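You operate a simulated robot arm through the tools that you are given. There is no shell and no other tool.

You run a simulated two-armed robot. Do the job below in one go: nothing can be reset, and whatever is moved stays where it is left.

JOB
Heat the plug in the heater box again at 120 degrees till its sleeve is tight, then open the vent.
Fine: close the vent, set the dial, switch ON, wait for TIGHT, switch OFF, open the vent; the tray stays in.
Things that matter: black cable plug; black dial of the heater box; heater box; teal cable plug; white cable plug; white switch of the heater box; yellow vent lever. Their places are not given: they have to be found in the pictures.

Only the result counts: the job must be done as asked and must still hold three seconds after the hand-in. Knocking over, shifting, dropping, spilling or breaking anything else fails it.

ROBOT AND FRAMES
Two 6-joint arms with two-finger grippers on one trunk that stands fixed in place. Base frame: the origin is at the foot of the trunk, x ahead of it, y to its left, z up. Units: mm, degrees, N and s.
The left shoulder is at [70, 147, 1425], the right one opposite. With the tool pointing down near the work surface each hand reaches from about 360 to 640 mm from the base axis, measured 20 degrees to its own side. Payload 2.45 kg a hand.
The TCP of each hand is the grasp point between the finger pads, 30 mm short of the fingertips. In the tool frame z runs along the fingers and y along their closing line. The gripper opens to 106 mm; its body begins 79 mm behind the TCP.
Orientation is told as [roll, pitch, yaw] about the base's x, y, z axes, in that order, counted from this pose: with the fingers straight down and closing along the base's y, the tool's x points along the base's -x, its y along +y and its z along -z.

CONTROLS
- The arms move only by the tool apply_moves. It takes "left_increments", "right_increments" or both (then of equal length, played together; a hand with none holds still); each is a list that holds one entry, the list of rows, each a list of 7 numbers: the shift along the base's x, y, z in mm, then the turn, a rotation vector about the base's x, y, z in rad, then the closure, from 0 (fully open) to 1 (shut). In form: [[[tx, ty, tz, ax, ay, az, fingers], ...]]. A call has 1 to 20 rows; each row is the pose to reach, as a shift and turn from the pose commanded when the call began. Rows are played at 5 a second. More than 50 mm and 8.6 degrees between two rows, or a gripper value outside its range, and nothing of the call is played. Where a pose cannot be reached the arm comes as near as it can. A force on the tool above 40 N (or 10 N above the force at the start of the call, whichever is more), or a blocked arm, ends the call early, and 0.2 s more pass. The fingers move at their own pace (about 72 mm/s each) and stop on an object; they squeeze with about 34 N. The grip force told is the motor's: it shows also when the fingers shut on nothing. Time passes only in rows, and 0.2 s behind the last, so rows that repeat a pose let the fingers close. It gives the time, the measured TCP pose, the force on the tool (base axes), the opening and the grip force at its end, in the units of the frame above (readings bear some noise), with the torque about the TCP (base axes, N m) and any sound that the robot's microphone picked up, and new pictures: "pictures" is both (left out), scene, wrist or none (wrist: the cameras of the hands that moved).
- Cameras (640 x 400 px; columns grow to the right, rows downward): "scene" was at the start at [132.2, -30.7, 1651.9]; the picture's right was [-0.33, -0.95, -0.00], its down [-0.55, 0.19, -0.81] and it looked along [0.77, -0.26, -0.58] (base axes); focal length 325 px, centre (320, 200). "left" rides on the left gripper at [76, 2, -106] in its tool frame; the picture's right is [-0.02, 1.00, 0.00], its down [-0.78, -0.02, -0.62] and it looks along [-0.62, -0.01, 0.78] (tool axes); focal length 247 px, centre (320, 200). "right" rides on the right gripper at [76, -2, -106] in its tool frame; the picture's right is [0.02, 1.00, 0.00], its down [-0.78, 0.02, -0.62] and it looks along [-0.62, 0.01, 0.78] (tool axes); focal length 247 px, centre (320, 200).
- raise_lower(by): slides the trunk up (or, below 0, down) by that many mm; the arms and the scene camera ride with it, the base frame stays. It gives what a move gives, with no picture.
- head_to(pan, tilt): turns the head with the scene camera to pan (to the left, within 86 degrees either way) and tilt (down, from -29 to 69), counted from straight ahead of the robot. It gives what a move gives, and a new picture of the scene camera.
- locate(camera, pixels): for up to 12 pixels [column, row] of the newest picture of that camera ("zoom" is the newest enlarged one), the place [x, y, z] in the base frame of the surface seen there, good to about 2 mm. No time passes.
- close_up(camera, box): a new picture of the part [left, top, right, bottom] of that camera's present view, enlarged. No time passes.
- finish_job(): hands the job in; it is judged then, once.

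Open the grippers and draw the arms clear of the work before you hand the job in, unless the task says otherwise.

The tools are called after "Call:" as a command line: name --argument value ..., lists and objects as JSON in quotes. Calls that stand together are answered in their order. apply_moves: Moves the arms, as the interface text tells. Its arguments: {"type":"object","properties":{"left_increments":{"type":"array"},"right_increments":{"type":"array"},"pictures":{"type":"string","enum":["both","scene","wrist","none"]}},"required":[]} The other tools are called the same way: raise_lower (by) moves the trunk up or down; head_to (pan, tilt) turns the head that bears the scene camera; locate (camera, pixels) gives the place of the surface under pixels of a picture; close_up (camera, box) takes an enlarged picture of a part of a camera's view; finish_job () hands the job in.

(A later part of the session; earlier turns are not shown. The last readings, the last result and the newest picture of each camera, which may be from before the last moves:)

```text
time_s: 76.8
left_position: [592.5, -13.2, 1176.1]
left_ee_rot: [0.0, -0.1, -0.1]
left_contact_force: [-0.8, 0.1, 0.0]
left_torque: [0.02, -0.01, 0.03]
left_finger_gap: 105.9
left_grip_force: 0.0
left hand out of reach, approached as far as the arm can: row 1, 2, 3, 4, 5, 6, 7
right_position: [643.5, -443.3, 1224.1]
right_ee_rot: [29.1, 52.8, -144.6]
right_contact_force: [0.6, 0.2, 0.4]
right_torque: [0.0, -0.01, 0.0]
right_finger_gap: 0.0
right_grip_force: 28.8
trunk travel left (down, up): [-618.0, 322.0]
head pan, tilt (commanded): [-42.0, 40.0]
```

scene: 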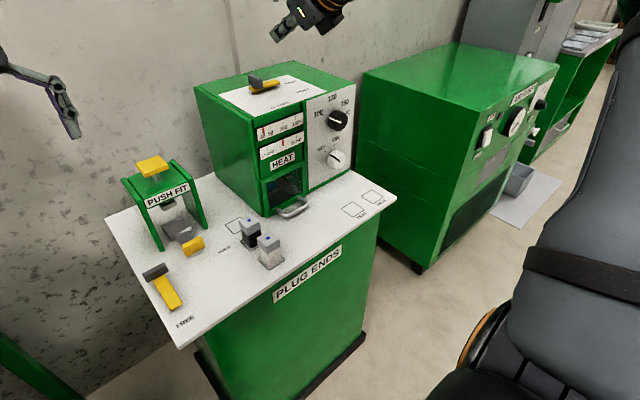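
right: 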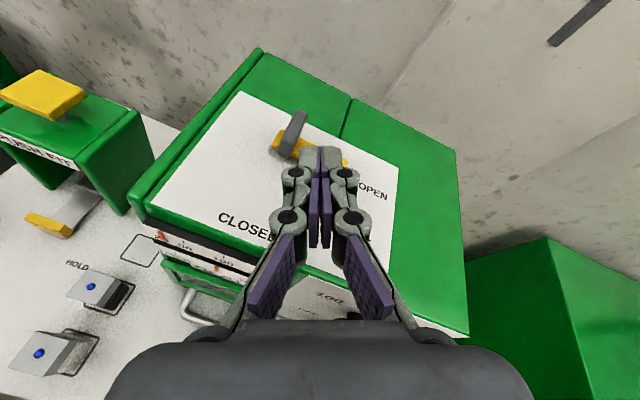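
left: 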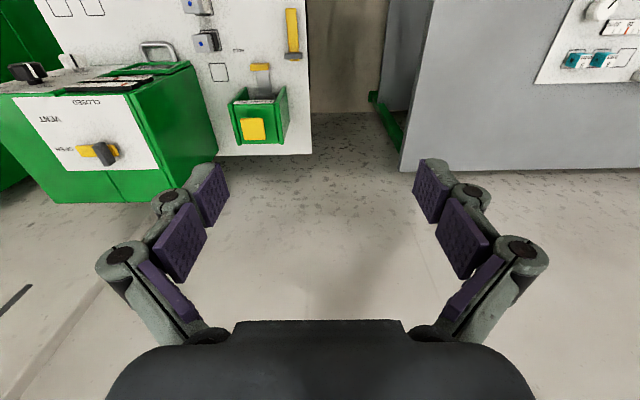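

The right hand is free at (643,−443,1224); the left one moved only to (592,−13,1176), which is still high enough. I raise the right hand 100 mm and then lower the trunk 110 mm.

Call:
apply_moves --right_increments '[[[0, 0, 35, 0, 0, 0, 1], [0, 0, 70, 0, 0, 0, 1], [0, 0, 100, 0, 0, 0, 1], [0, 0, 100, 0, 0, 0, 1]]]' --pictures "none"

Call:
raise_lower --by -110

Call:
apply_moves --right_increments '[[[0, 0, 35, 0, 0, 0, 1], [0, 0, 70, 0, 0, 0, 1], [0, 0, 85, 0, 0, 0, 1], [0, 0, 85, 0, 0, 0, 1]]]' --pictures "none"

```text
time_s: 77.8
left_position: [591.4, -13.7, 1176.2]
left_ee_rot: [0.1, 0.0, 0.1]
left_contact_force: [0.2, -0.3, 0.4]
left_torque: [0.04, -0.01, 0.03]
left_finger_gap: 106.0
left_grip_force: 0.0
right_position: [639.2, -446.7, 1320.6]
right_ee_rot: [29.3, 52.9, -144.5]
right_contact_force: [0.4, -0.9, 0.3]
right_torque: [-0.01, -0.01, -0.01]
right_finger_gap: 0.0
right_grip_force: 28.7
right hand out of reach, approached as far as the arm can: row 3, 4
trunk travel left (down, up): [-618.0, 322.0]
head pan, tilt (commanded): [-42.0, 40.0]
```

```text
time_s: 79.2
left_position: [591.5, -13.5, 1066.2]
left_ee_rot: [0.0, -0.1, 0.0]
left_contact_force: [0.2, 0.1, -1.1]
left_torque: [-0.03, 0.0, -0.04]
left_finger_gap: 106.1
left_grip_force: 0.1
right_position: [638.7, -447.4, 1210.8]
right_ee_rot: [29.2, 52.9, -144.5]
right_contact_force: [-0.1, -0.1, 0.6]
right_torque: [0.01, -0.02, -0.02]
right_finger_gap: 0.0
right_grip_force: 28.6
trunk travel left (down, up): [-508.0, 432.0]
head pan, tilt (commanded): [-42.0, 40.0]
```

```text
time_s: 80.2
left_position: [591.3, -13.3, 1066.2]
left_ee_rot: [0.0, 0.0, 0.1]
left_contact_force: [0.1, 0.7, 0.4]
left_torque: [-0.01, -0.01, 0.0]
left_finger_gap: 105.7
left_grip_force: 0.0
right_position: [610.1, -464.7, 1260.6]
right_ee_rot: [29.4, 53.0, -144.5]
right_contact_force: [-0.8, 0.0, -0.7]
right_torque: [-0.01, 0.01, -0.01]
right_finger_gap: 0.1
right_grip_force: 29.2
right hand out of reach, approached as far as the arm can: row 1, 2, 3, 4
trunk travel left (down, up): [-508.0, 432.0]
head pan, tilt (commanded): [-42.0, 40.0]
```

The hand's height above the shoulder is now limited (upper arm near its top angle), which fits the model. With the hand at (610,−465,1261) I lower the trunk another 100 mm, ending with the tips just above and in front of the box top.

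Call:
raise_lower --by -90

Call:
head_to --pan -40 --tilt 15

```text
time_s: 81.4
left_position: [590.1, -13.9, 976.6]
left_ee_rot: [0.0, 0.1, 0.0]
left_contact_force: [-0.4, 0.6, -0.2]
left_torque: [0.01, 0.02, 0.03]
left_finger_gap: 106.3
left_grip_force: 0.1
right_position: [610.7, -465.0, 1171.8]
right_ee_rot: [29.4, 53.0, -144.4]
right_contact_force: [-0.1, 0.4, 0.1]
right_torque: [-0.02, -0.02, 0.04]
right_finger_gap: 0.0
right_grip_force: 28.3
trunk travel left (down, up): [-418.0, 522.0]
head pan, tilt (commanded): [-42.0, 40.0]
```

```text
time_s: 82.3
left_position: [591.1, -14.3, 976.3]
left_ee_rot: [0.0, 0.0, -0.1]
left_contact_force: [0.2, 0.2, 0.1]
left_torque: [0.01, 0.01, 0.02]
left_finger_gap: 106.2
left_grip_force: 0.2
right_position: [610.2, -465.4, 1170.7]
right_ee_rot: [29.4, 53.0, -144.4]
right_contact_force: [0.2, 0.7, 0.3]
right_torque: [0.02, 0.03, -0.02]
right_finger_gap: 0.0
right_grip_force: 28.9
trunk travel left (down, up): [-418.0, 522.0]
head pan, tilt (commanded): [-40.0, 15.0]
```

scene: 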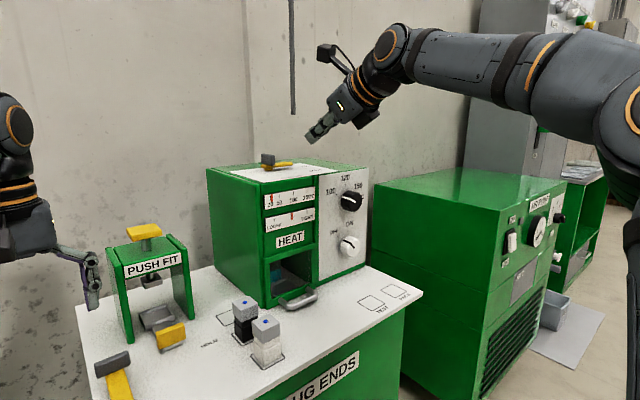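

The scene now shows the hand above the box front at (325,125) and the lever at (272,162). I move forward to (680,−465,1158) while flattening the tool by 12°.

Call:
apply_moves --right_increments '[[[14, 0, 0, 0, -0.04, 0, 1], [28, 0, -2, 0, -0.08, 0, 1], [42, 0, -5, 0, -0.12, 0, 1], [56, 0, -8, 0, -0.17, 0, 1], [70, 0, -12, 0, -0.21, 0, 1], [70, 0, -12, 0, -0.21, 0, 1]]]'

```text
time_s: 83.7
left_position: [591.7, -14.0, 976.2]
left_ee_rot: [0.0, 0.0, -0.1]
left_contact_force: [-0.2, -0.2, 0.5]
left_torque: [-0.02, 0.0, 0.03]
left_finger_gap: 105.9
left_grip_force: 0.1
right_position: [652.0, -458.5, 1147.2]
right_ee_rot: [44.6, 62.0, -131.6]
right_contact_force: [-0.7, -0.5, 0.7]
right_torque: [-0.02, 0.03, 0.0]
right_finger_gap: 0.0
right_grip_force: 28.8
right hand out of reach, approached as far as the arm can: row 2, 3, 4, 5, 6
trunk travel left (down, up): [-418.0, 522.0]
head pan, tilt (commanded): [-40.0, 15.0]
```

scene: 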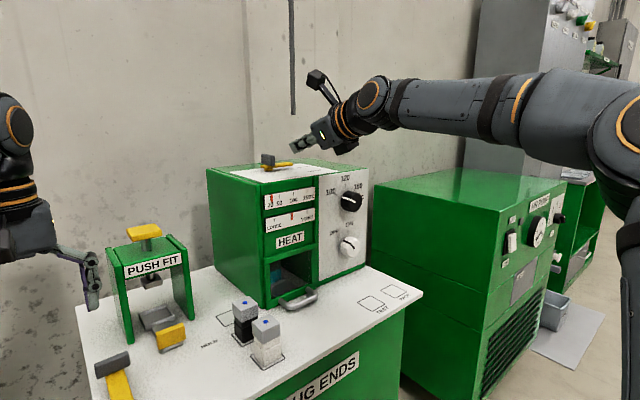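
right: 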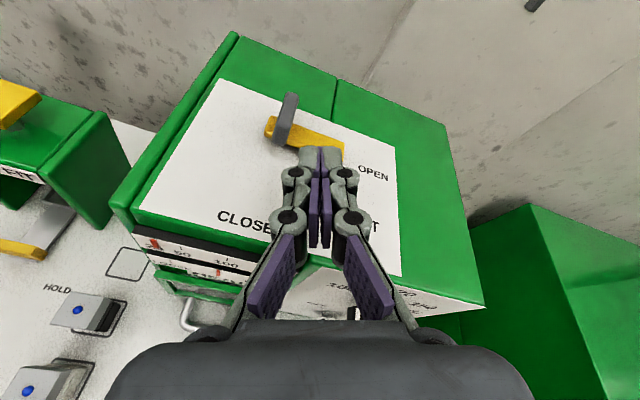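

Stalled at (652,−458.5,1147). I locate forearm points again to refine the arm model before the next attempt.

Call:
locate --camera "scene" --pixels '[[371, 95], [420, 90], [420, 120], [480, 85], [480, 125], [540, 80], [560, 140], [600, 100], [630, 120], [635, 250], [630, 300], [345, 120]]'

Call:
head_to --pan -75 --tilt 5

```text
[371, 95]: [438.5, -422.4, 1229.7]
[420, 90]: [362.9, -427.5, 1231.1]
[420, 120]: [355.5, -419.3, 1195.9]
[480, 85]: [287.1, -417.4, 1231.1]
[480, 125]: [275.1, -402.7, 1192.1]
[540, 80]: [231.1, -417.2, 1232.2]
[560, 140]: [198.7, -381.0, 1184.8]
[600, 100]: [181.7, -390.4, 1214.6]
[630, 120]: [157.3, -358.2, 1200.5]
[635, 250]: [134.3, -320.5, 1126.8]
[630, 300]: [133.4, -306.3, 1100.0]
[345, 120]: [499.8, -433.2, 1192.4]
```

```text
time_s: 84.7
left_position: [592.4, -12.5, 975.3]
left_ee_rot: [0.0, 0.0, -0.1]
left_contact_force: [-0.2, -0.8, -0.7]
left_torque: [0.02, 0.0, 0.0]
left_finger_gap: 105.9
left_grip_force: 0.1
right_position: [653.2, -458.1, 1146.3]
right_ee_rot: [44.5, 62.0, -131.8]
right_contact_force: [0.3, 0.7, -0.6]
right_torque: [-0.04, -0.01, -0.03]
right_finger_gap: 0.0
right_grip_force: 28.8
trunk travel left (down, up): [-418.0, 522.0]
head pan, tilt (commanded): [-75.0, 5.0]
```

scene: 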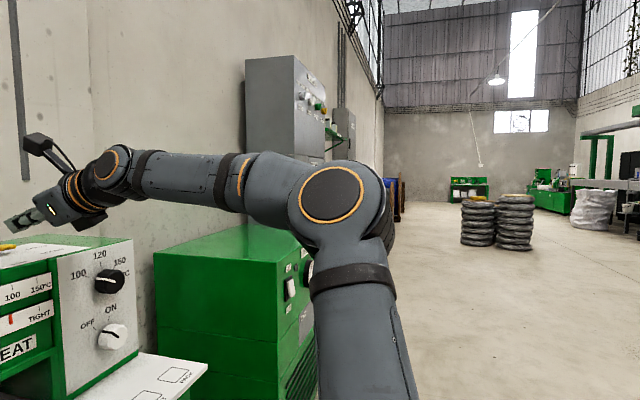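

The forearm is level and nearly straight ahead with the upper arm upright. I test whether this is a slow convergence or a hard limit: a +12 mm forward step held for several rows.

Call:
apply_moves --right_increments '[[[4, 0, 0, 0, 0, 0, 1], [8, 0, 0, 0, 0, 0, 1], [12, 0, 0, 0, 0, 0, 1], [12, 0, 0, 0, 0, 0, 1], [12, 0, 0, 0, 0, 0, 1], [12, 0, 0, 0, 0, 0, 1]]]' --pictures "none"

Call:
locate --camera "scene" --pixels '[[333, 193], [375, 200], [107, 165], [160, 180], [250, 190], [340, 300], [370, 370], [350, 260], [290, 175], [60, 200], [180, 155], [330, 380]]'

```text
time_s: 86.1
left_position: [591.7, -13.2, 974.1]
left_ee_rot: [0.0, 0.1, 0.1]
left_contact_force: [-0.7, -0.6, -0.2]
left_torque: [0.0, 0.02, 0.01]
left_finger_gap: 106.0
left_grip_force: 0.0
right_position: [654.6, -456.1, 1143.4]
right_ee_rot: [44.3, 61.9, -131.9]
right_contact_force: [-0.4, -0.7, -0.1]
right_torque: [-0.05, 0.02, -0.01]
right_finger_gap: 0.1
right_grip_force: 28.0
right hand out of reach, approached as far as the arm can: row 1, 2, 3, 4, 5, 6
trunk travel left (down, up): [-418.0, 522.0]
head pan, tilt (commanded): [-75.0, 5.0]
```

```text
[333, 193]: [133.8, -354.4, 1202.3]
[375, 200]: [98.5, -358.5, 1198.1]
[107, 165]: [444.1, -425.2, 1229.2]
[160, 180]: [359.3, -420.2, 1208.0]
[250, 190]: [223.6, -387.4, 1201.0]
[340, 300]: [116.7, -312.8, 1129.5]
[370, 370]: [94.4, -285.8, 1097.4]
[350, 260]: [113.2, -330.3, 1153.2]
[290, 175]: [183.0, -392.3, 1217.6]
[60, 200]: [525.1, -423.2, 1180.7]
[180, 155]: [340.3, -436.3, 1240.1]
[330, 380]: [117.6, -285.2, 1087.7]
```

It is a hard limit. The posture with the wrist below the shoulder axis reached furthest (x≈720 at z 75–225 mm below…), so I return to that: raise the trunk fully first.

Call:
raise_lower --by 480

Call:
apply_moves --right_increments '[[[2, 0, -25, 0, 0.05, 0, 1], [4, 1, -50, 0, 0.1, 0, 1], [6, 2, -80, 0, 0.15, 0, 1], [8, 3, -110, 0, 0.21, 0, 1], [10, 4, -135, 0, 0.21, 0, 1], [10, 4, -138, 0, 0.21, 0, 1]]]' --pictures "none"

```text
refused: 480 is not a number from -400 to 400
```

```text
time_s: 86.8
left_position: [589.7, -13.0, 976.7]
left_ee_rot: [-0.1, -0.1, 0.0]
left_contact_force: [-0.3, -0.7, -0.2]
left_torque: [0.02, -0.04, 0.03]
left_finger_gap: 105.9
left_grip_force: 0.1
right_position: [659.1, -457.3, 1103.3]
right_ee_rot: [38.8, 58.8, -137.3]
right_contact_force: [0.0, 5.8, 9.8]
right_torque: [0.23, -0.23, 0.13]
right_finger_gap: 0.0
right_grip_force: 28.7
trunk travel left (down, up): [-418.0, 522.0]
head pan, tilt (commanded): [-75.0, 5.0]
stopped in row 3 (right hand): the force on the tool passed its limit at 55 N (the readings are from after the stop); the commanded pose is now the measured one
```

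The trunk move was refused (limit 400), and the hand then touched the box top (55 N, stopped). I lift the hand straight up at once and check the box.

Call:
apply_moves --right_increments '[[[-2, 0, 15, 0, 0, 0, 1], [-5, 0, 40, 0, 0, 0, 1], [-8, 0, 60, 0, 0, 0, 1]]]' --pictures "both"

```text
time_s: 87.6
left_position: [591.0, -14.4, 976.2]
left_ee_rot: [0.1, 0.0, 0.0]
left_contact_force: [-0.1, -0.3, -0.6]
left_torque: [-0.02, 0.02, 0.03]
left_finger_gap: 106.1
left_grip_force: 0.1
right_position: [648.0, -457.9, 1156.5]
right_ee_rot: [38.4, 58.6, -137.9]
right_contact_force: [-0.6, -0.1, 0.2]
right_torque: [-0.01, 0.0, -0.01]
right_finger_gap: 0.2
right_grip_force: 28.6
right hand out of reach, approached as far as the arm can: row 3
trunk travel left (down, up): [-418.0, 522.0]
head pan, tilt (commanded): [-75.0, 5.0]
```

scene: 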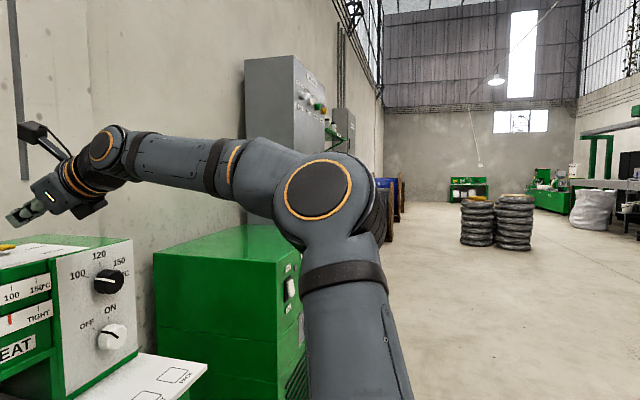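
right: 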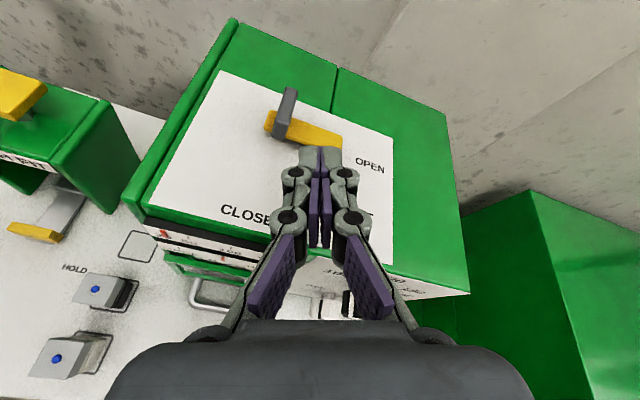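

The box and lever look unchanged. I raise the trunk by 400 mm now, on its own.

Call:
raise_lower --by 400

```text
time_s: 91.5
left_position: [590.8, -14.0, 1376.7]
left_ee_rot: [0.0, 0.0, -0.1]
left_contact_force: [0.3, 0.1, 0.0]
left_torque: [-0.01, -0.02, 0.03]
left_finger_gap: 106.2
left_grip_force: 0.0
right_position: [647.4, -457.5, 1557.1]
right_ee_rot: [38.4, 58.6, -137.7]
right_contact_force: [0.0, -0.2, -0.1]
right_torque: [-0.01, -0.03, -0.01]
right_finger_gap: 0.0
right_grip_force: 28.5
trunk travel left (down, up): [-818.0, 122.0]
head pan, tilt (commanded): [-75.0, 5.0]
```

Shoulder now at 1345, hand at (647,−457,1557). I tilt the tool to 32° down and come to (665,−452,1405), above the crossing line.

Call:
apply_moves --right_increments '[[[4, 1, -35, 0, 0.035, 0, 1], [8, 2, -70, 0, 0.07, 0, 1], [12, 4, -105, 0, 0.105, 0, 1], [16, 5, -135, 0, 0.14, 0, 1], [18, 5, -152, 0, 0.14, 0, 1], [18, 5, -152, 0, 0.14, 0, 1]]]' --pictures "none"

```text
time_s: 92.9
left_position: [591.3, -14.0, 1375.5]
left_ee_rot: [0.1, 0.0, -0.1]
left_contact_force: [-0.4, 0.5, -0.5]
left_torque: [-0.05, -0.04, 0.03]
left_finger_gap: 105.8
left_grip_force: 0.1
right_position: [666.7, -452.1, 1406.2]
right_ee_rot: [29.5, 52.2, -145.1]
right_contact_force: [0.2, -0.4, 0.1]
right_torque: [-0.03, 0.0, -0.01]
right_finger_gap: 0.0
right_grip_force: 29.2
trunk travel left (down, up): [-818.0, 122.0]
head pan, tilt (commanded): [-75.0, 5.0]
```

At (667,−452,1406). In one call I turn the roll back to mid-range and then descend 245 mm through the crossing to z≈1161, well above the box top (tips ≥1137).

Call:
apply_moves --right_increments '[[[0, 0, 0, -0.1128, 0.0014, 0.0711, 1], [0, 0, 0, -0.2256, 0.0028, 0.1422, 1], [0, 0, 0, -0.3384, 0.0042, 0.2133, 1], [0, 0, 0, -0.4512, 0.0056, 0.2844, 1], [0, 0, 0, -0.564, 0.007, 0.3555, 1], [0, 0, 0, -0.6768, 0.0084, 0.4266, 1], [0, 0, 0, -0.7896, 0.0098, 0.4977, 1], [0, 0, 0, -0.9024, 0.0112, 0.5688, 1], [0, 0, 0, -1.0152, 0.0126, 0.64, 1], [0, 0, -35, -1.0152, 0.0126, 0.64, 1], [0, 0, -70, -1.0152, 0.0126, 0.64, 1], [0, 0, -105, -1.0152, 0.0126, 0.64, 1], [0, 0, -140, -1.0152, 0.0126, 0.64, 1], [0, 0, -175, -1.0152, 0.0126, 0.64, 1], [0, 0, -210, -1.0152, 0.0126, 0.64, 1], [0, 0, -245, -1.0152, 0.0126, 0.64, 1], [0, 0, -245, -1.0152, 0.0126, 0.64, 1]]]' --pictures "wrist"

```text
time_s: 96.5
left_position: [591.3, -12.9, 1375.0]
left_ee_rot: [0.0, 0.0, -0.1]
left_contact_force: [-0.4, 0.0, 0.7]
left_torque: [0.01, -0.01, -0.01]
left_finger_gap: 105.9
left_grip_force: 0.1
right_position: [661.5, -442.3, 1182.9]
right_ee_rot: [56.6, 2.4, -87.8]
right_contact_force: [0.0, 0.6, -0.2]
right_torque: [0.0, 0.0, 0.01]
right_finger_gap: 0.2
right_grip_force: 28.6
right hand out of reach, approached as far as the arm can: row 14, 15, 16
trunk travel left (down, up): [-818.0, 122.0]
head pan, tilt (commanded): [-75.0, 5.0]
```

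right: 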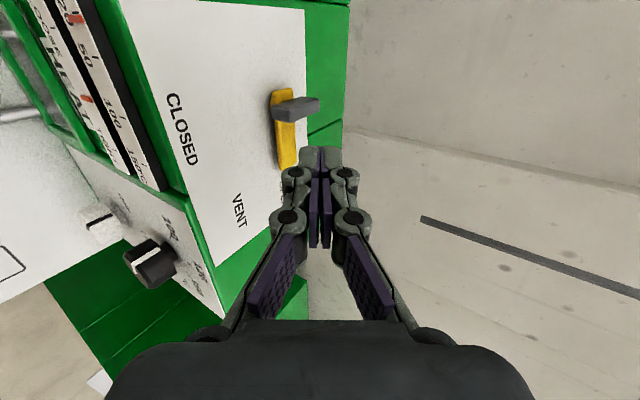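

Rows 14–16 lagged at the crossing; the hand reads (661.5,−442,1183). I hold still for two rows to see where it settles.

Call:
apply_moves --right_increments '[[[0, 0, 0, 0, 0, 0, 1], [0, 0, 0, 0, 0, 0, 1]]]' --pictures "none"

```text
time_s: 97.1
left_position: [592.2, -14.4, 1375.0]
left_ee_rot: [-0.1, 0.0, -0.1]
left_contact_force: [-0.9, 0.6, -0.1]
left_torque: [0.02, 0.0, 0.02]
left_finger_gap: 106.0
left_grip_force: 0.1
right_position: [660.9, -442.7, 1182.6]
right_ee_rot: [56.5, 2.5, -87.8]
right_contact_force: [-0.1, -1.2, -0.2]
right_torque: [-0.03, -0.01, 0.03]
right_finger_gap: 0.0
right_grip_force: 28.8
trunk travel left (down, up): [-818.0, 122.0]
head pan, tilt (commanded): [-75.0, 5.0]
```

Settled at (661,−443,1183). I continue down toward (664,−452,1150) in small rows.

Call:
apply_moves --right_increments '[[[1, -3, -8, 0, 0, 0, 1], [2, -6, -16, 0, 0, 0, 1], [3, -9, -24, 0, 0, 0, 1], [3, -10, -32, 0, 0, 0, 1], [3, -10, -32, 0, 0, 0, 1]]]' --pictures "none"

```text
time_s: 98.3
left_position: [592.0, -14.3, 1375.5]
left_ee_rot: [-0.1, 0.0, -0.1]
left_contact_force: [0.4, 0.1, 0.2]
left_torque: [0.03, 0.01, -0.02]
left_finger_gap: 106.1
left_grip_force: 0.0
right_position: [668.9, -462.5, 1128.7]
right_ee_rot: [57.8, 0.2, -90.9]
right_contact_force: [0.7, 0.1, -1.1]
right_torque: [0.0, -0.01, 0.01]
right_finger_gap: 0.2
right_grip_force: 29.2
right hand out of reach, approached as far as the arm can: row 1
trunk travel left (down, up): [-818.0, 122.0]
head pan, tilt (commanded): [-75.0, 5.0]
```

The hand is at (669,−462.5,1128.7) with no contact, roll 90 (fingers stacked vertically), camera at left. I advance to the right of the block's front wing: (704,−460,1130).

Call:
apply_moves --right_increments '[[[8, 1, 2, 0, 0, 0, 1], [16, 1, 2, 0, 0, 0, 1], [24, 2, 2, 0, 0, 0, 1], [32, 2, 2, 0, 0, 0, 1], [36, 2, 2, 0, 0, 0, 1], [36, 2, 2, 0, 0, 0, 1]]]'

```text
time_s: 99.7
left_position: [590.3, -13.8, 1375.9]
left_ee_rot: [-0.1, 0.1, 0.0]
left_contact_force: [0.9, 0.6, -0.3]
left_torque: [0.04, -0.02, -0.02]
left_finger_gap: 106.2
left_grip_force: 0.1
right_position: [705.6, -461.2, 1129.8]
right_ee_rot: [57.8, 0.3, -90.8]
right_contact_force: [-0.5, -0.3, -0.2]
right_torque: [0.02, -0.01, 0.01]
right_finger_gap: 0.1
right_grip_force: 28.1
trunk travel left (down, up): [-818.0, 122.0]
head pan, tilt (commanded): [-75.0, 5.0]
```

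scene: 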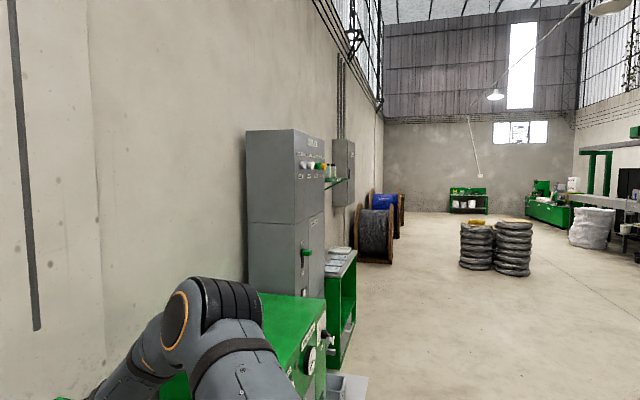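
right: 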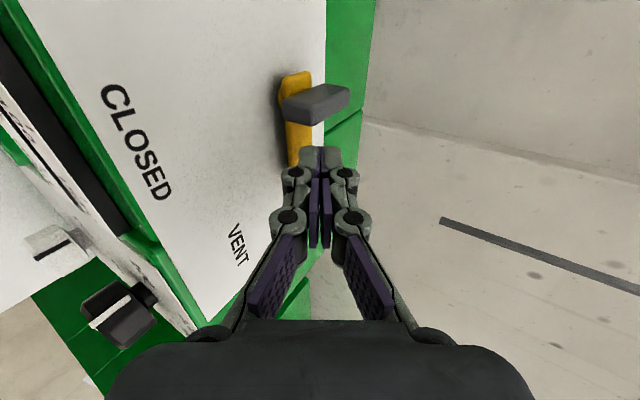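

Reached (705.6,−461,1130) without any stall; fingertips at (320,150) sit just right of the block at (315,100) in the wrist view. I turn the head to see the box for the push.

Call:
head_to --pan -38 --tilt 37

Call:
close_up --camera "scene" --box '[220, 120, 420, 245]'

```text
time_s: 100.7
left_position: [592.4, -13.4, 1375.7]
left_ee_rot: [0.0, 0.0, 0.0]
left_contact_force: [0.2, 0.2, -0.4]
left_torque: [0.02, -0.03, 0.0]
left_finger_gap: 106.2
left_grip_force: 0.1
right_position: [705.3, -460.6, 1129.2]
right_ee_rot: [57.8, 0.2, -90.8]
right_contact_force: [-0.5, -0.3, -0.8]
right_torque: [0.0, -0.02, 0.0]
right_finger_gap: 0.0
right_grip_force: 28.1
trunk travel left (down, up): [-818.0, 122.0]
head pan, tilt (commanded): [-38.0, 37.0]
```

scene: 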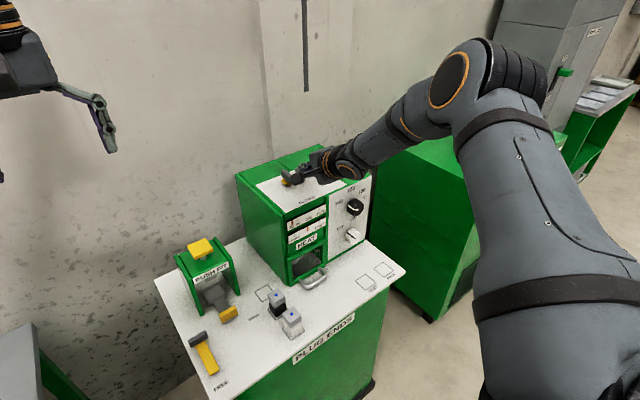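

```text
3.20 times, centred on (320, 182) of scene
```

zoom: 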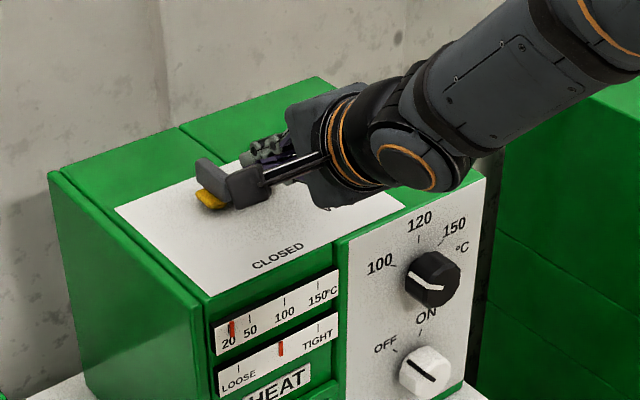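

The camera arm hides the lever from the scene view, but the wrist view is clear. I push slowly in +y with the closed fingertips against the block's front wing.

Call:
apply_moves --right_increments '[[[0, 5, 0, 0, 0, 0, 1], [0, 10, 0, 0, 0, 0, 1], [0, 15, 0, 0, 0, 0, 1], [0, 19, 0, 0, 0, 0, 1], [0, 23, 0, 0, 0, 0, 1]]]' --pictures "wrist"

```text
time_s: 101.9
left_position: [592.0, -12.8, 1375.7]
left_ee_rot: [-0.1, 0.0, -0.1]
left_contact_force: [0.1, -0.3, 0.1]
left_torque: [0.02, 0.02, -0.02]
left_finger_gap: 105.9
left_grip_force: 0.2
right_position: [703.6, -437.1, 1129.5]
right_ee_rot: [57.7, 0.3, -90.8]
right_contact_force: [-3.1, -1.3, 0.4]
right_torque: [-0.06, 0.06, 0.04]
right_finger_gap: 0.1
right_grip_force: 28.3
trunk travel left (down, up): [-818.0, 122.0]
head pan, tilt (commanded): [-38.0, 37.0]
```

right: 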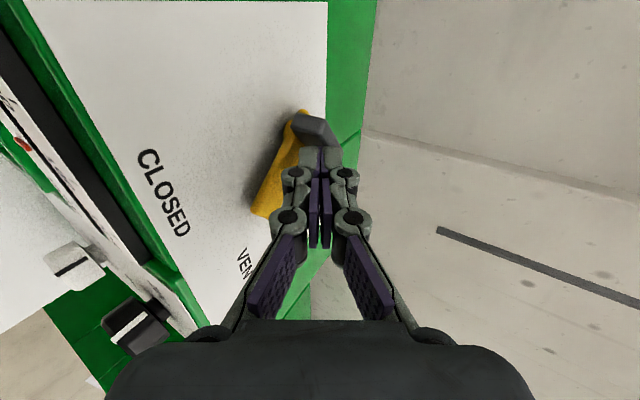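

The lever turns freely (only ~3 N): the bar now points between OPEN and CLOSED. I keep pushing +y another 14 mm.

Call:
apply_moves --right_increments '[[[0, 4, 0, 0, 0, 0, 1], [0, 8, 0, 0, 0, 0, 1], [1, 11, 0, 0, 0, 0, 1], [2, 14, 0, 0, 0, 0, 1]]]' --pictures "wrist"

```text
time_s: 102.9
left_position: [592.3, -13.6, 1375.9]
left_ee_rot: [0.1, 0.1, 0.0]
left_contact_force: [0.0, -1.6, 0.3]
left_torque: [-0.02, 0.0, 0.01]
left_finger_gap: 106.0
left_grip_force: 0.0
right_position: [707.8, -424.5, 1130.7]
right_ee_rot: [57.8, 0.4, -90.8]
right_contact_force: [-0.1, -0.8, -0.3]
right_torque: [0.0, -0.03, -0.02]
right_finger_gap: 0.1
right_grip_force: 28.8
trunk travel left (down, up): [-818.0, 122.0]
head pan, tilt (commanded): [-38.0, 37.0]
```

right: 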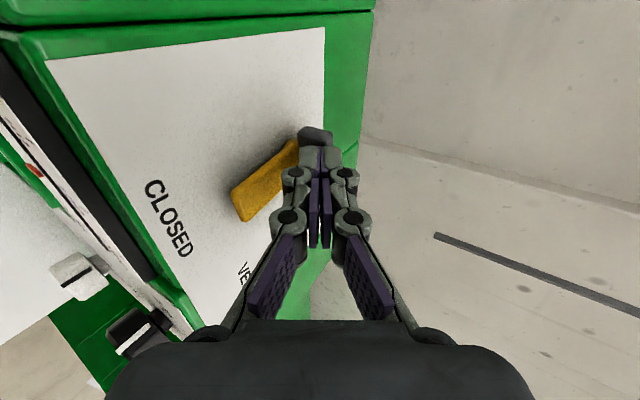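

The bar has turned roughly 60°. To finish, I retract above the bar, go around to its right side, and push the bar itself in +y at bar height.

Call:
apply_moves --right_increments '[[[-12, 0, 6, 0, 0, 0, 1], [-25, 0, 10, 0, 0, 0, 1], [-25, -35, 10, 0, 0, 0, 1], [-25, -70, 10, 0, 0, 0, 1], [-25, -76, 0, 0, 0, 0, 1], [-25, -76, 0, 0, 0, 0, 1]]]' --pictures "both"

```text
time_s: 104.3
left_position: [591.8, -12.6, 1375.0]
left_ee_rot: [0.0, 0.0, -0.1]
left_contact_force: [0.2, 0.4, -0.3]
left_torque: [-0.03, -0.04, 0.01]
left_finger_gap: 105.7
left_grip_force: 0.1
right_position: [682.1, -500.0, 1130.3]
right_ee_rot: [57.9, 0.3, -90.8]
right_contact_force: [0.3, -0.2, -0.1]
right_torque: [0.03, -0.01, -0.02]
right_finger_gap: 0.0
right_grip_force: 28.0
trunk travel left (down, up): [-818.0, 122.0]
head pan, tilt (commanded): [-38.0, 37.0]
```

scene: 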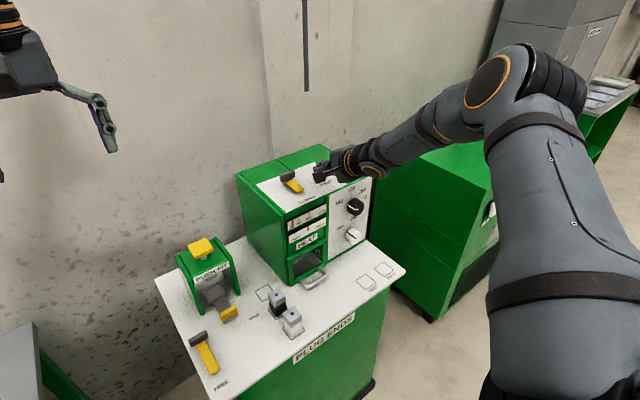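
right: 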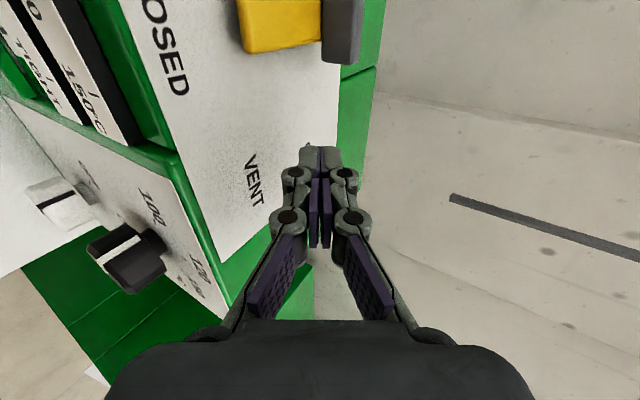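

I zoom in on the lever in the scene view to read its angle.

Call:
close_up --camera "scene" --box '[240, 140, 380, 230]'

Call:
locate --camera "scene" --pixels '[[293, 188], [286, 178], [300, 190], [298, 185], [285, 174], [289, 182]]'

```text
4.44 times, centred on (310, 185) of scene
```

zoom: 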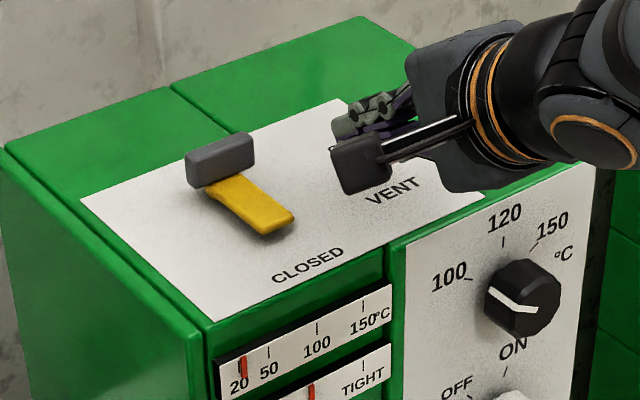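

```text
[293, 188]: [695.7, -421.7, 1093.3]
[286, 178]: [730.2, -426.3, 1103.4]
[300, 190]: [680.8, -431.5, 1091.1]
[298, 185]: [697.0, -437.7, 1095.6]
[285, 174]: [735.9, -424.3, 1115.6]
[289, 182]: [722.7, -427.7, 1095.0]
```

The bar now points at CLOSED. I measure its edges more precisely in a tighter zoom.

Call:
close_up --camera "scene" --box '[275, 165, 315, 195]'

```text
13.33 times, centred on (295, 180) of scene
```

zoom: 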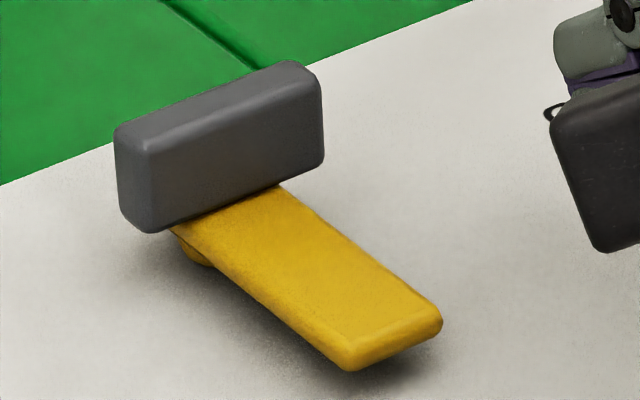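

Call:
locate --camera "zoom" --pixels '[[230, 250], [345, 345], [285, 195], [435, 305], [125, 140], [140, 130], [300, 68], [318, 80], [145, 220], [315, 160], [300, 260], [340, 240]]'

```text
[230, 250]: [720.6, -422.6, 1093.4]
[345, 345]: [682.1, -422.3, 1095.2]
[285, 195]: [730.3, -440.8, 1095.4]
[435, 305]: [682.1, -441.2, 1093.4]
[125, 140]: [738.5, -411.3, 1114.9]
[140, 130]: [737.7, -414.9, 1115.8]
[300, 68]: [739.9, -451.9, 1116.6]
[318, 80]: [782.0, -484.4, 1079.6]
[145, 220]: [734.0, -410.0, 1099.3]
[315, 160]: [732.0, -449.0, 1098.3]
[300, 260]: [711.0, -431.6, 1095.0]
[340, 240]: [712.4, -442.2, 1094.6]
```

The bar's edges run exactly along x at y≈−422/−441: the vent is closed. Next is the dial; I retract the hand back and right in front of the box, keeping height for now.

Call:
apply_moves --right_increments '[[[-20, -5, 10, 0, 0, 0, 1], [-45, -10, 15, 0, 0, 0, 1], [-70, -15, 15, 0, 0, 0, 1], [-95, -20, 15, 0, 0, 0, 1], [-120, -25, 15, 0, 0, 0, 1], [-120, -25, 15, 0, 0, 0, 1]]]'

```text
time_s: 105.7
left_position: [591.5, -13.6, 1375.0]
left_ee_rot: [0.0, 0.0, -0.1]
left_contact_force: [-0.4, -0.5, -0.2]
left_torque: [0.03, -0.01, -0.03]
left_finger_gap: 106.3
left_grip_force: 0.0
right_position: [609.1, -525.1, 1131.9]
right_ee_rot: [57.9, 0.4, -90.8]
right_contact_force: [0.1, -0.2, 0.2]
right_torque: [0.03, 0.02, 0.0]
right_finger_gap: 0.1
right_grip_force: 28.8
right hand out of reach, approached as far as the arm can: row 3, 4, 5, 6
trunk travel left (down, up): [-818.0, 122.0]
head pan, tilt (commanded): [-38.0, 37.0]
```

scene: 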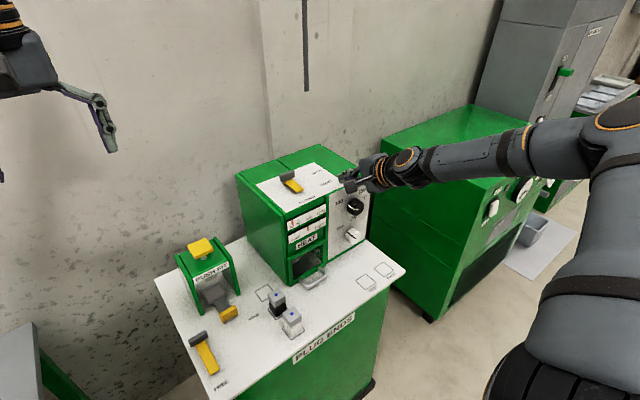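
right: 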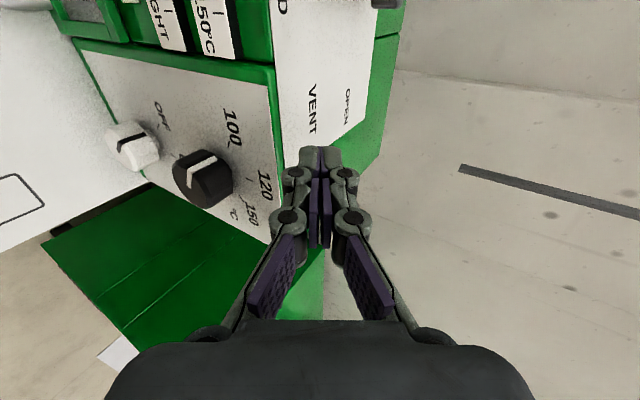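

The elbow swung to the right and the hand stopped at (609,−525,1132). I locate forearm points to see the direction, and look at which tool direction suits the dial.

Call:
locate --camera "scene" --pixels '[[405, 158], [440, 155], [480, 150], [520, 142], [560, 140], [600, 140], [620, 120], [610, 190], [600, 240], [580, 300], [560, 340], [375, 170]]'

```text
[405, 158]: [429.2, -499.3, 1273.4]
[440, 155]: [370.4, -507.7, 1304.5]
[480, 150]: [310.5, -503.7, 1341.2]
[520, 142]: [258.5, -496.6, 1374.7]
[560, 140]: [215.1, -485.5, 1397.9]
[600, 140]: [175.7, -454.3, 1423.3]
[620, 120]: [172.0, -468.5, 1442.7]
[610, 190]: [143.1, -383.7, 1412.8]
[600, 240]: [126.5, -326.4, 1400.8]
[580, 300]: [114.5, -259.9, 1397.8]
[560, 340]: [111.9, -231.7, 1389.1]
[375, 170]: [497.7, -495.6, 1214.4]
```

The forearm now points the same way as the tool (straight wrist), which is the stall. I yaw the tool left by 15° and flatten it 10° in small steps while backing off to about (585,−540,1145).

Call:
apply_moves --right_increments '[[[-4, -2, 2, 0.002, -0.03, 0.044, 1], [-8, -5, 4, 0.004, -0.06, 0.087, 1], [-12, -8, 6, 0.007, -0.09, 0.131, 1], [-16, -11, 9, 0.01, -0.12, 0.175, 1], [-20, -14, 11, 0.015, -0.15, 0.218, 1], [-24, -15, 13, 0.022, -0.175, 0.262, 1], [-24, -15, 13, 0.022, -0.175, 0.262, 1]]]'

```text
time_s: 107.3
left_position: [591.0, -14.4, 1375.5]
left_ee_rot: [-0.1, 0.1, 0.0]
left_contact_force: [0.1, 0.1, -0.2]
left_torque: [-0.02, 0.02, 0.05]
left_finger_gap: 106.3
left_grip_force: 0.0
right_position: [588.9, -540.3, 1144.3]
right_ee_rot: [68.0, 0.4, -75.7]
right_contact_force: [-0.3, 0.1, -0.5]
right_torque: [0.03, 0.02, -0.02]
right_finger_gap: 0.0
right_grip_force: 28.8
trunk travel left (down, up): [-818.0, 122.0]
head pan, tilt (commanded): [-38.0, 37.0]
```

scene: 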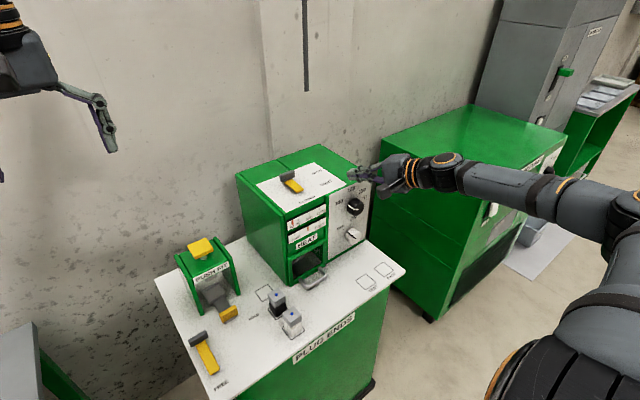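
right: 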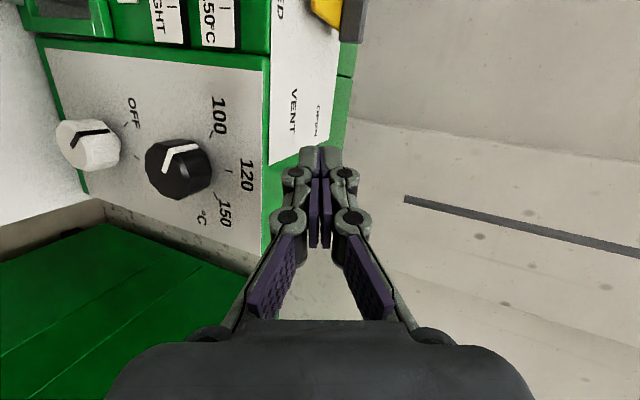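

No flags: (589,−540,1144), tool yaw +15°, 22° down, and the wrist camera sees the dial at (178,170). I back off to x≈542 in line with the dial (y −568).

Call:
apply_moves --right_increments '[[[-12, -7, 0, 0, 0, 0, 1], [-24, -14, 0, 0, 0, 0, 1], [-36, -21, 0, 0, 0, 0, 1], [-43, -28, 0, 0, 0, 0, 1], [-43, -28, 0, 0, 0, 0, 1]]]' --pictures "wrist"

```text
time_s: 108.5
left_position: [592.6, -13.3, 1375.5]
left_ee_rot: [-0.1, 0.0, 0.0]
left_contact_force: [0.4, -0.5, -0.3]
left_torque: [-0.02, -0.04, 0.03]
left_finger_gap: 106.2
left_grip_force: 0.1
right_position: [574.2, -575.8, 1136.3]
right_ee_rot: [67.8, 0.4, -75.6]
right_contact_force: [-0.5, 0.5, 0.4]
right_torque: [0.0, -0.01, 0.02]
right_finger_gap: 0.0
right_grip_force: 28.4
right hand out of reach, approached as far as the arm can: row 1, 2, 3, 4, 5
trunk travel left (down, up): [-818.0, 122.0]
head pan, tilt (commanded): [-38.0, 37.0]
```

right: 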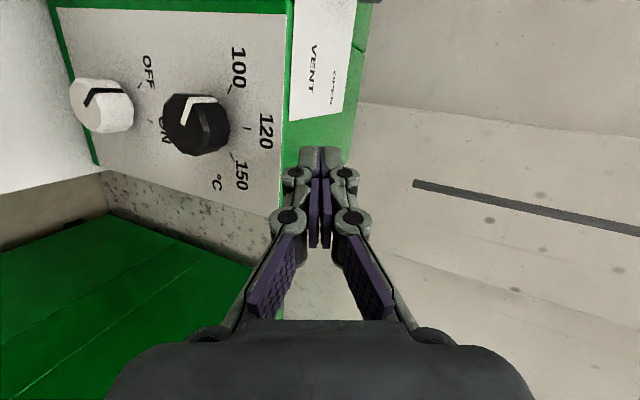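

Blocked again while backing off because the forearm lines up with the tool. I add 10° of left yaw and back off together to x≈552.

Call:
apply_moves --right_increments '[[[-2, 0, 0, 0, -0.02, 0.06, 0.3], [-6, 0, 1, 0, -0.04, 0.12, 0.3], [-12, 0, 2, 0, -0.06, 0.175, 0.3], [-18, 2, 3, 0, -0.06, 0.2, 0.3], [-24, 4, 4, 0, -0.06, 0.2, 0.3], [-24, 4, 4, 0, -0.06, 0.2, 0.3]]]' --pictures "both"

```text
time_s: 109.9
left_position: [591.7, -14.2, 1375.8]
left_ee_rot: [0.0, 0.0, 0.0]
left_contact_force: [-0.3, -0.2, 0.2]
left_torque: [0.02, 0.01, -0.01]
left_finger_gap: 106.0
left_grip_force: 0.1
right_position: [551.1, -571.5, 1140.8]
right_ee_rot: [71.1, -0.7, -64.1]
right_contact_force: [0.3, -0.3, -0.2]
right_torque: [-0.01, 0.02, 0.01]
right_finger_gap: 74.4
right_grip_force: 0.1
trunk travel left (down, up): [-818.0, 122.0]
head pan, tilt (commanded): [-38.0, 37.0]
```

scene: 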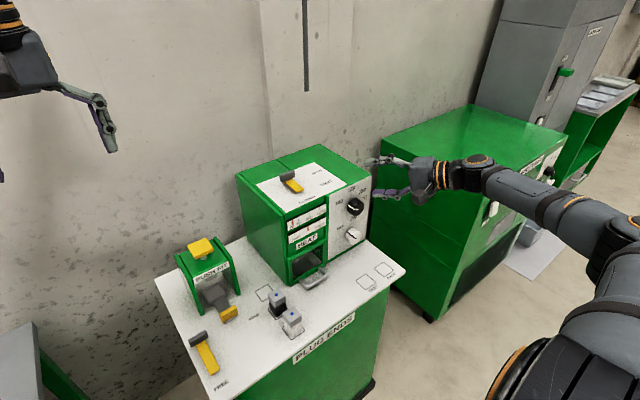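
right: 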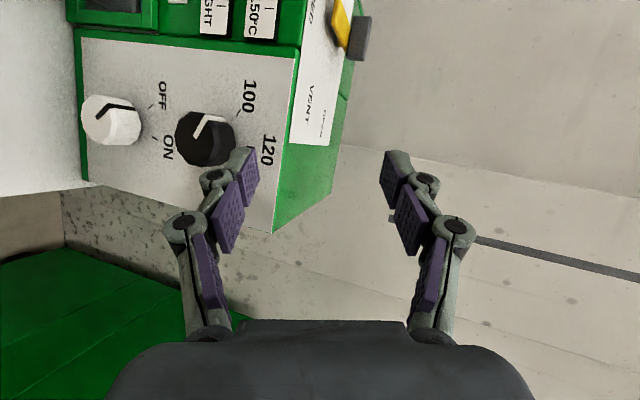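

Reached (551,−571.5,1141) with fingers 74 mm open, stacked vertically. I lower the trunk by 126 mm so the hand comes level with the dial (tips stay ~20 mm in front of it).

Call:
raise_lower --by -126

Call:
head_to --pan -40 --tilt 32

Call:
close_up --camera "right" --box '[0, 0, 480, 300]'

```text
time_s: 111.5
left_position: [590.2, -13.1, 1250.4]
left_ee_rot: [0.1, 0.1, 0.0]
left_contact_force: [0.4, -0.5, -0.3]
left_torque: [0.05, -0.02, 0.01]
left_finger_gap: 106.2
left_grip_force: 0.0
right_position: [550.7, -572.7, 1014.5]
right_ee_rot: [71.2, -0.7, -64.3]
right_contact_force: [0.3, 0.3, 0.7]
right_torque: [-0.01, -0.01, -0.01]
right_finger_gap: 74.2
right_grip_force: 0.1
trunk travel left (down, up): [-692.0, 248.0]
head pan, tilt (commanded): [-38.0, 37.0]
```

```text
time_s: 112.1
left_position: [591.8, -12.8, 1249.1]
left_ee_rot: [0.0, -0.1, -0.1]
left_contact_force: [0.6, -0.1, -0.1]
left_torque: [-0.03, -0.02, -0.01]
left_finger_gap: 106.3
left_grip_force: 0.1
right_position: [551.1, -571.7, 1015.0]
right_ee_rot: [71.2, -0.7, -64.3]
right_contact_force: [-0.2, 0.2, 0.9]
right_torque: [-0.04, 0.04, -0.02]
right_finger_gap: 74.2
right_grip_force: 0.0
trunk travel left (down, up): [-692.0, 248.0]
head pan, tilt (commanded): [-40.0, 32.0]
```

scene: 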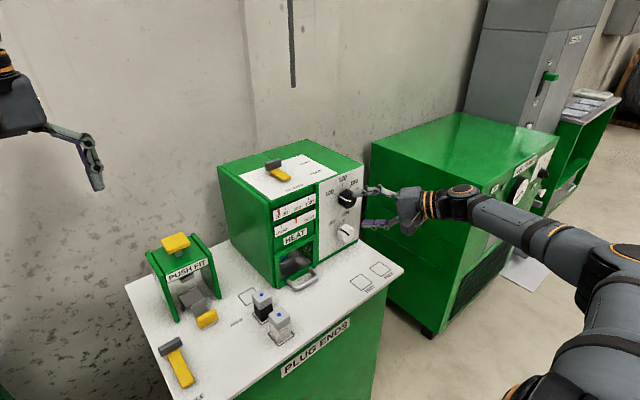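

```text
1.33 times, centred on (240, 150) of right
```

zoom: 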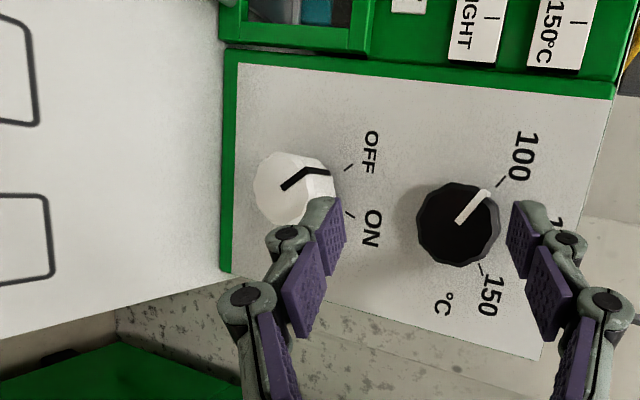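

The wrist view shows the dial between the open fingers with its pointer on the 100 tick. I locate the dial centre, its edges, the ticks and the switch in this zoom.

Call:
locate --camera "zoom" --pixels '[[458, 224], [485, 192], [420, 215], [497, 240], [470, 185], [445, 260], [503, 180], [480, 268], [290, 190], [310, 175], [350, 165], [350, 213]]'

```text
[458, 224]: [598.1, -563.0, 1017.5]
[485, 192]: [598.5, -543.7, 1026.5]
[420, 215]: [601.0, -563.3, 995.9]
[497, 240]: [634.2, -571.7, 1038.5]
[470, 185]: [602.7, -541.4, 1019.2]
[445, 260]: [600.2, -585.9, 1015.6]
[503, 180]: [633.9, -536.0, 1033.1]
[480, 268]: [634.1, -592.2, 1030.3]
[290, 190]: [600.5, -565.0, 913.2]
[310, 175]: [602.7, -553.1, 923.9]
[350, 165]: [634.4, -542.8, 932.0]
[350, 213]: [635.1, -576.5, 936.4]
```

The dial centre is about (y −564, z 1016.5), face at x≈598, radius ~22. I reorient the tool (yaw 12°, 20° down, closing line tilted 30°) so the pads will lie along the knob, while easing forward to x≈578 with the fingers straddling it.

Call:
apply_moves --right_increments '[[[3, 0.7, 0.2, -0.1122, -0.0355, 0.0144, 0.2], [6, 1.5, 0.4, -0.2245, -0.0709, 0.0288, 0.2], [10, 2.2, 0.6, -0.3367, -0.1064, 0.0432, 0.2], [13, 3, 0.8, -0.449, -0.1419, 0.0576, 0.2], [17, 3.7, 1, -0.5612, -0.1773, 0.0719, 0.2], [20, 4.5, 1.2, -0.6734, -0.2128, 0.0863, 0.2], [24, 5.2, 1.4, -0.7857, -0.2482, 0.1007, 0.2], [27, 6, 1.5, -0.8979, -0.2837, 0.1151, 0.2], [27, 6, 1.5, -0.8979, -0.2837, 0.1151, 0.2]]]'

```text
time_s: 114.1
left_position: [591.7, -14.1, 1249.3]
left_ee_rot: [0.0, 0.0, 0.0]
left_contact_force: [-0.5, 0.3, 0.2]
left_torque: [0.0, 0.03, 0.01]
left_finger_gap: 105.9
left_grip_force: 0.0
right_position: [584.9, -568.9, 1013.4]
right_ee_rot: [55.1, -53.1, -48.9]
right_contact_force: [0.4, 0.1, -0.5]
right_torque: [-0.01, 0.01, 0.0]
right_finger_gap: 84.7
right_grip_force: 0.1
right hand out of reach, approached as far as the arm can: row 4, 5, 6, 7, 8, 9
trunk travel left (down, up): [-692.0, 248.0]
head pan, tilt (commanded): [-40.0, 32.0]
```

scene: 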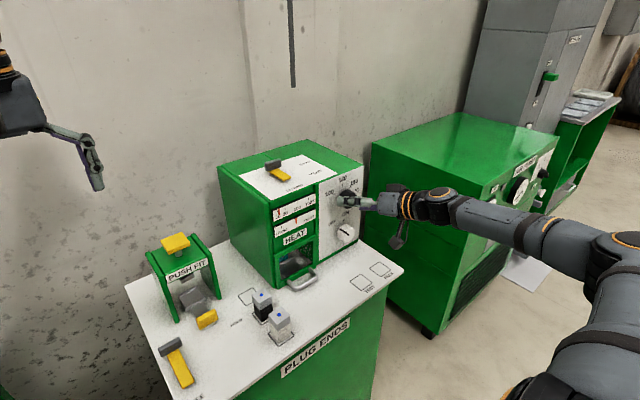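
right: 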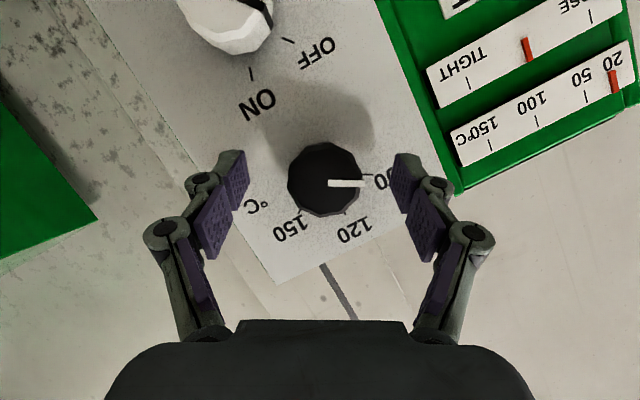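

The dial sits centred between the fingers at (325,180) in the wrist view. I advance to x≈594 and close on the knob.

Call:
apply_moves --right_increments '[[[4, 2.5, 1.5, 0, 0, 0, 0.2], [9, 5, 3, 0, 0, 0, 0.2], [9, 5, 3, 0, 0, 0, 0.2]]]'

```text
time_s: 114.9
left_position: [590.6, -13.6, 1249.0]
left_ee_rot: [0.0, 0.0, 0.0]
left_contact_force: [0.0, 1.4, -0.3]
left_torque: [0.01, -0.01, 0.02]
left_finger_gap: 106.1
left_grip_force: 0.0
right_position: [593.1, -562.6, 1016.3]
right_ee_rot: [55.3, -53.0, -49.1]
right_contact_force: [0.2, 0.6, 0.3]
right_torque: [-0.01, 0.0, -0.02]
right_finger_gap: 84.9
right_grip_force: 0.1
trunk travel left (down, up): [-692.0, 248.0]
head pan, tilt (commanded): [-40.0, 32.0]
```

scene: 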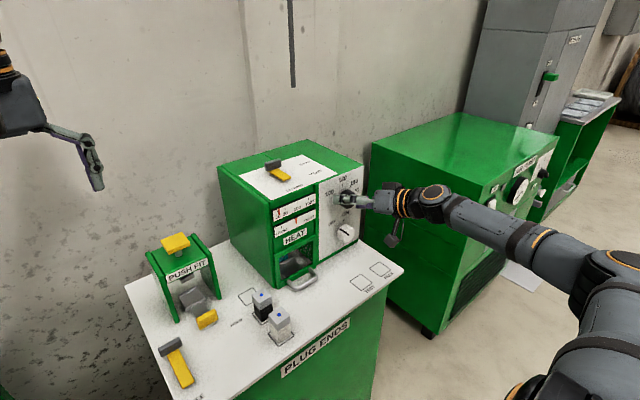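
right: 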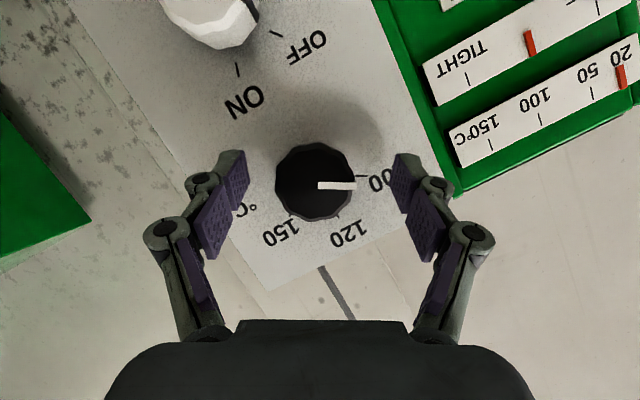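

Position reached with the knob centred (315,182). Before gripping I rehearse the +60° turn about the knob axis with the fingers open around it, to see whether the arm can do it.

Call:
apply_moves --right_increments '[[[0, 0, 0, 0.12, 0, 0, 0.2], [0, 0, 0, 0.24, 0, 0, 0.2], [0, 0, 0, 0.36, 0, 0, 0.2], [0, 0, 0, 0.48, 0, 0, 0.2], [0, 0, 0, 0.6, 0, 0, 0.2], [0, 0, 0, 0.72, 0, 0, 0.2], [0, 0, 0, 0.84, 0, 0, 0.2], [0, 0, 0, 0.96, 0, 0, 0.2], [0, 0, 0, 1.08, 0, 0, 0.2]]]' --pictures "wrist"

```text
time_s: 116.9
left_position: [593.4, -13.8, 1249.3]
left_ee_rot: [0.0, 0.0, 0.1]
left_contact_force: [-1.5, -0.4, 0.8]
left_torque: [-0.06, -0.01, 0.02]
left_finger_gap: 106.0
left_grip_force: 0.0
right_position: [593.4, -563.0, 1016.2]
right_ee_rot: [90.6, 1.5, -66.8]
right_contact_force: [0.6, 0.3, -0.6]
right_torque: [-0.01, -0.02, 0.01]
right_finger_gap: 84.9
right_grip_force: 0.0
trunk travel left (down, up): [-692.0, 248.0]
head pan, tilt (commanded): [-40.0, 32.0]
```

right: 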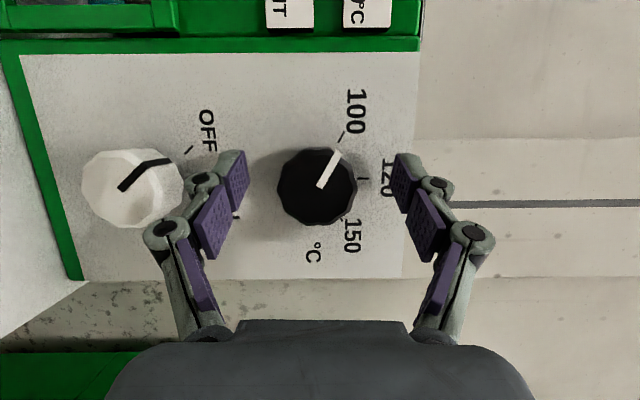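

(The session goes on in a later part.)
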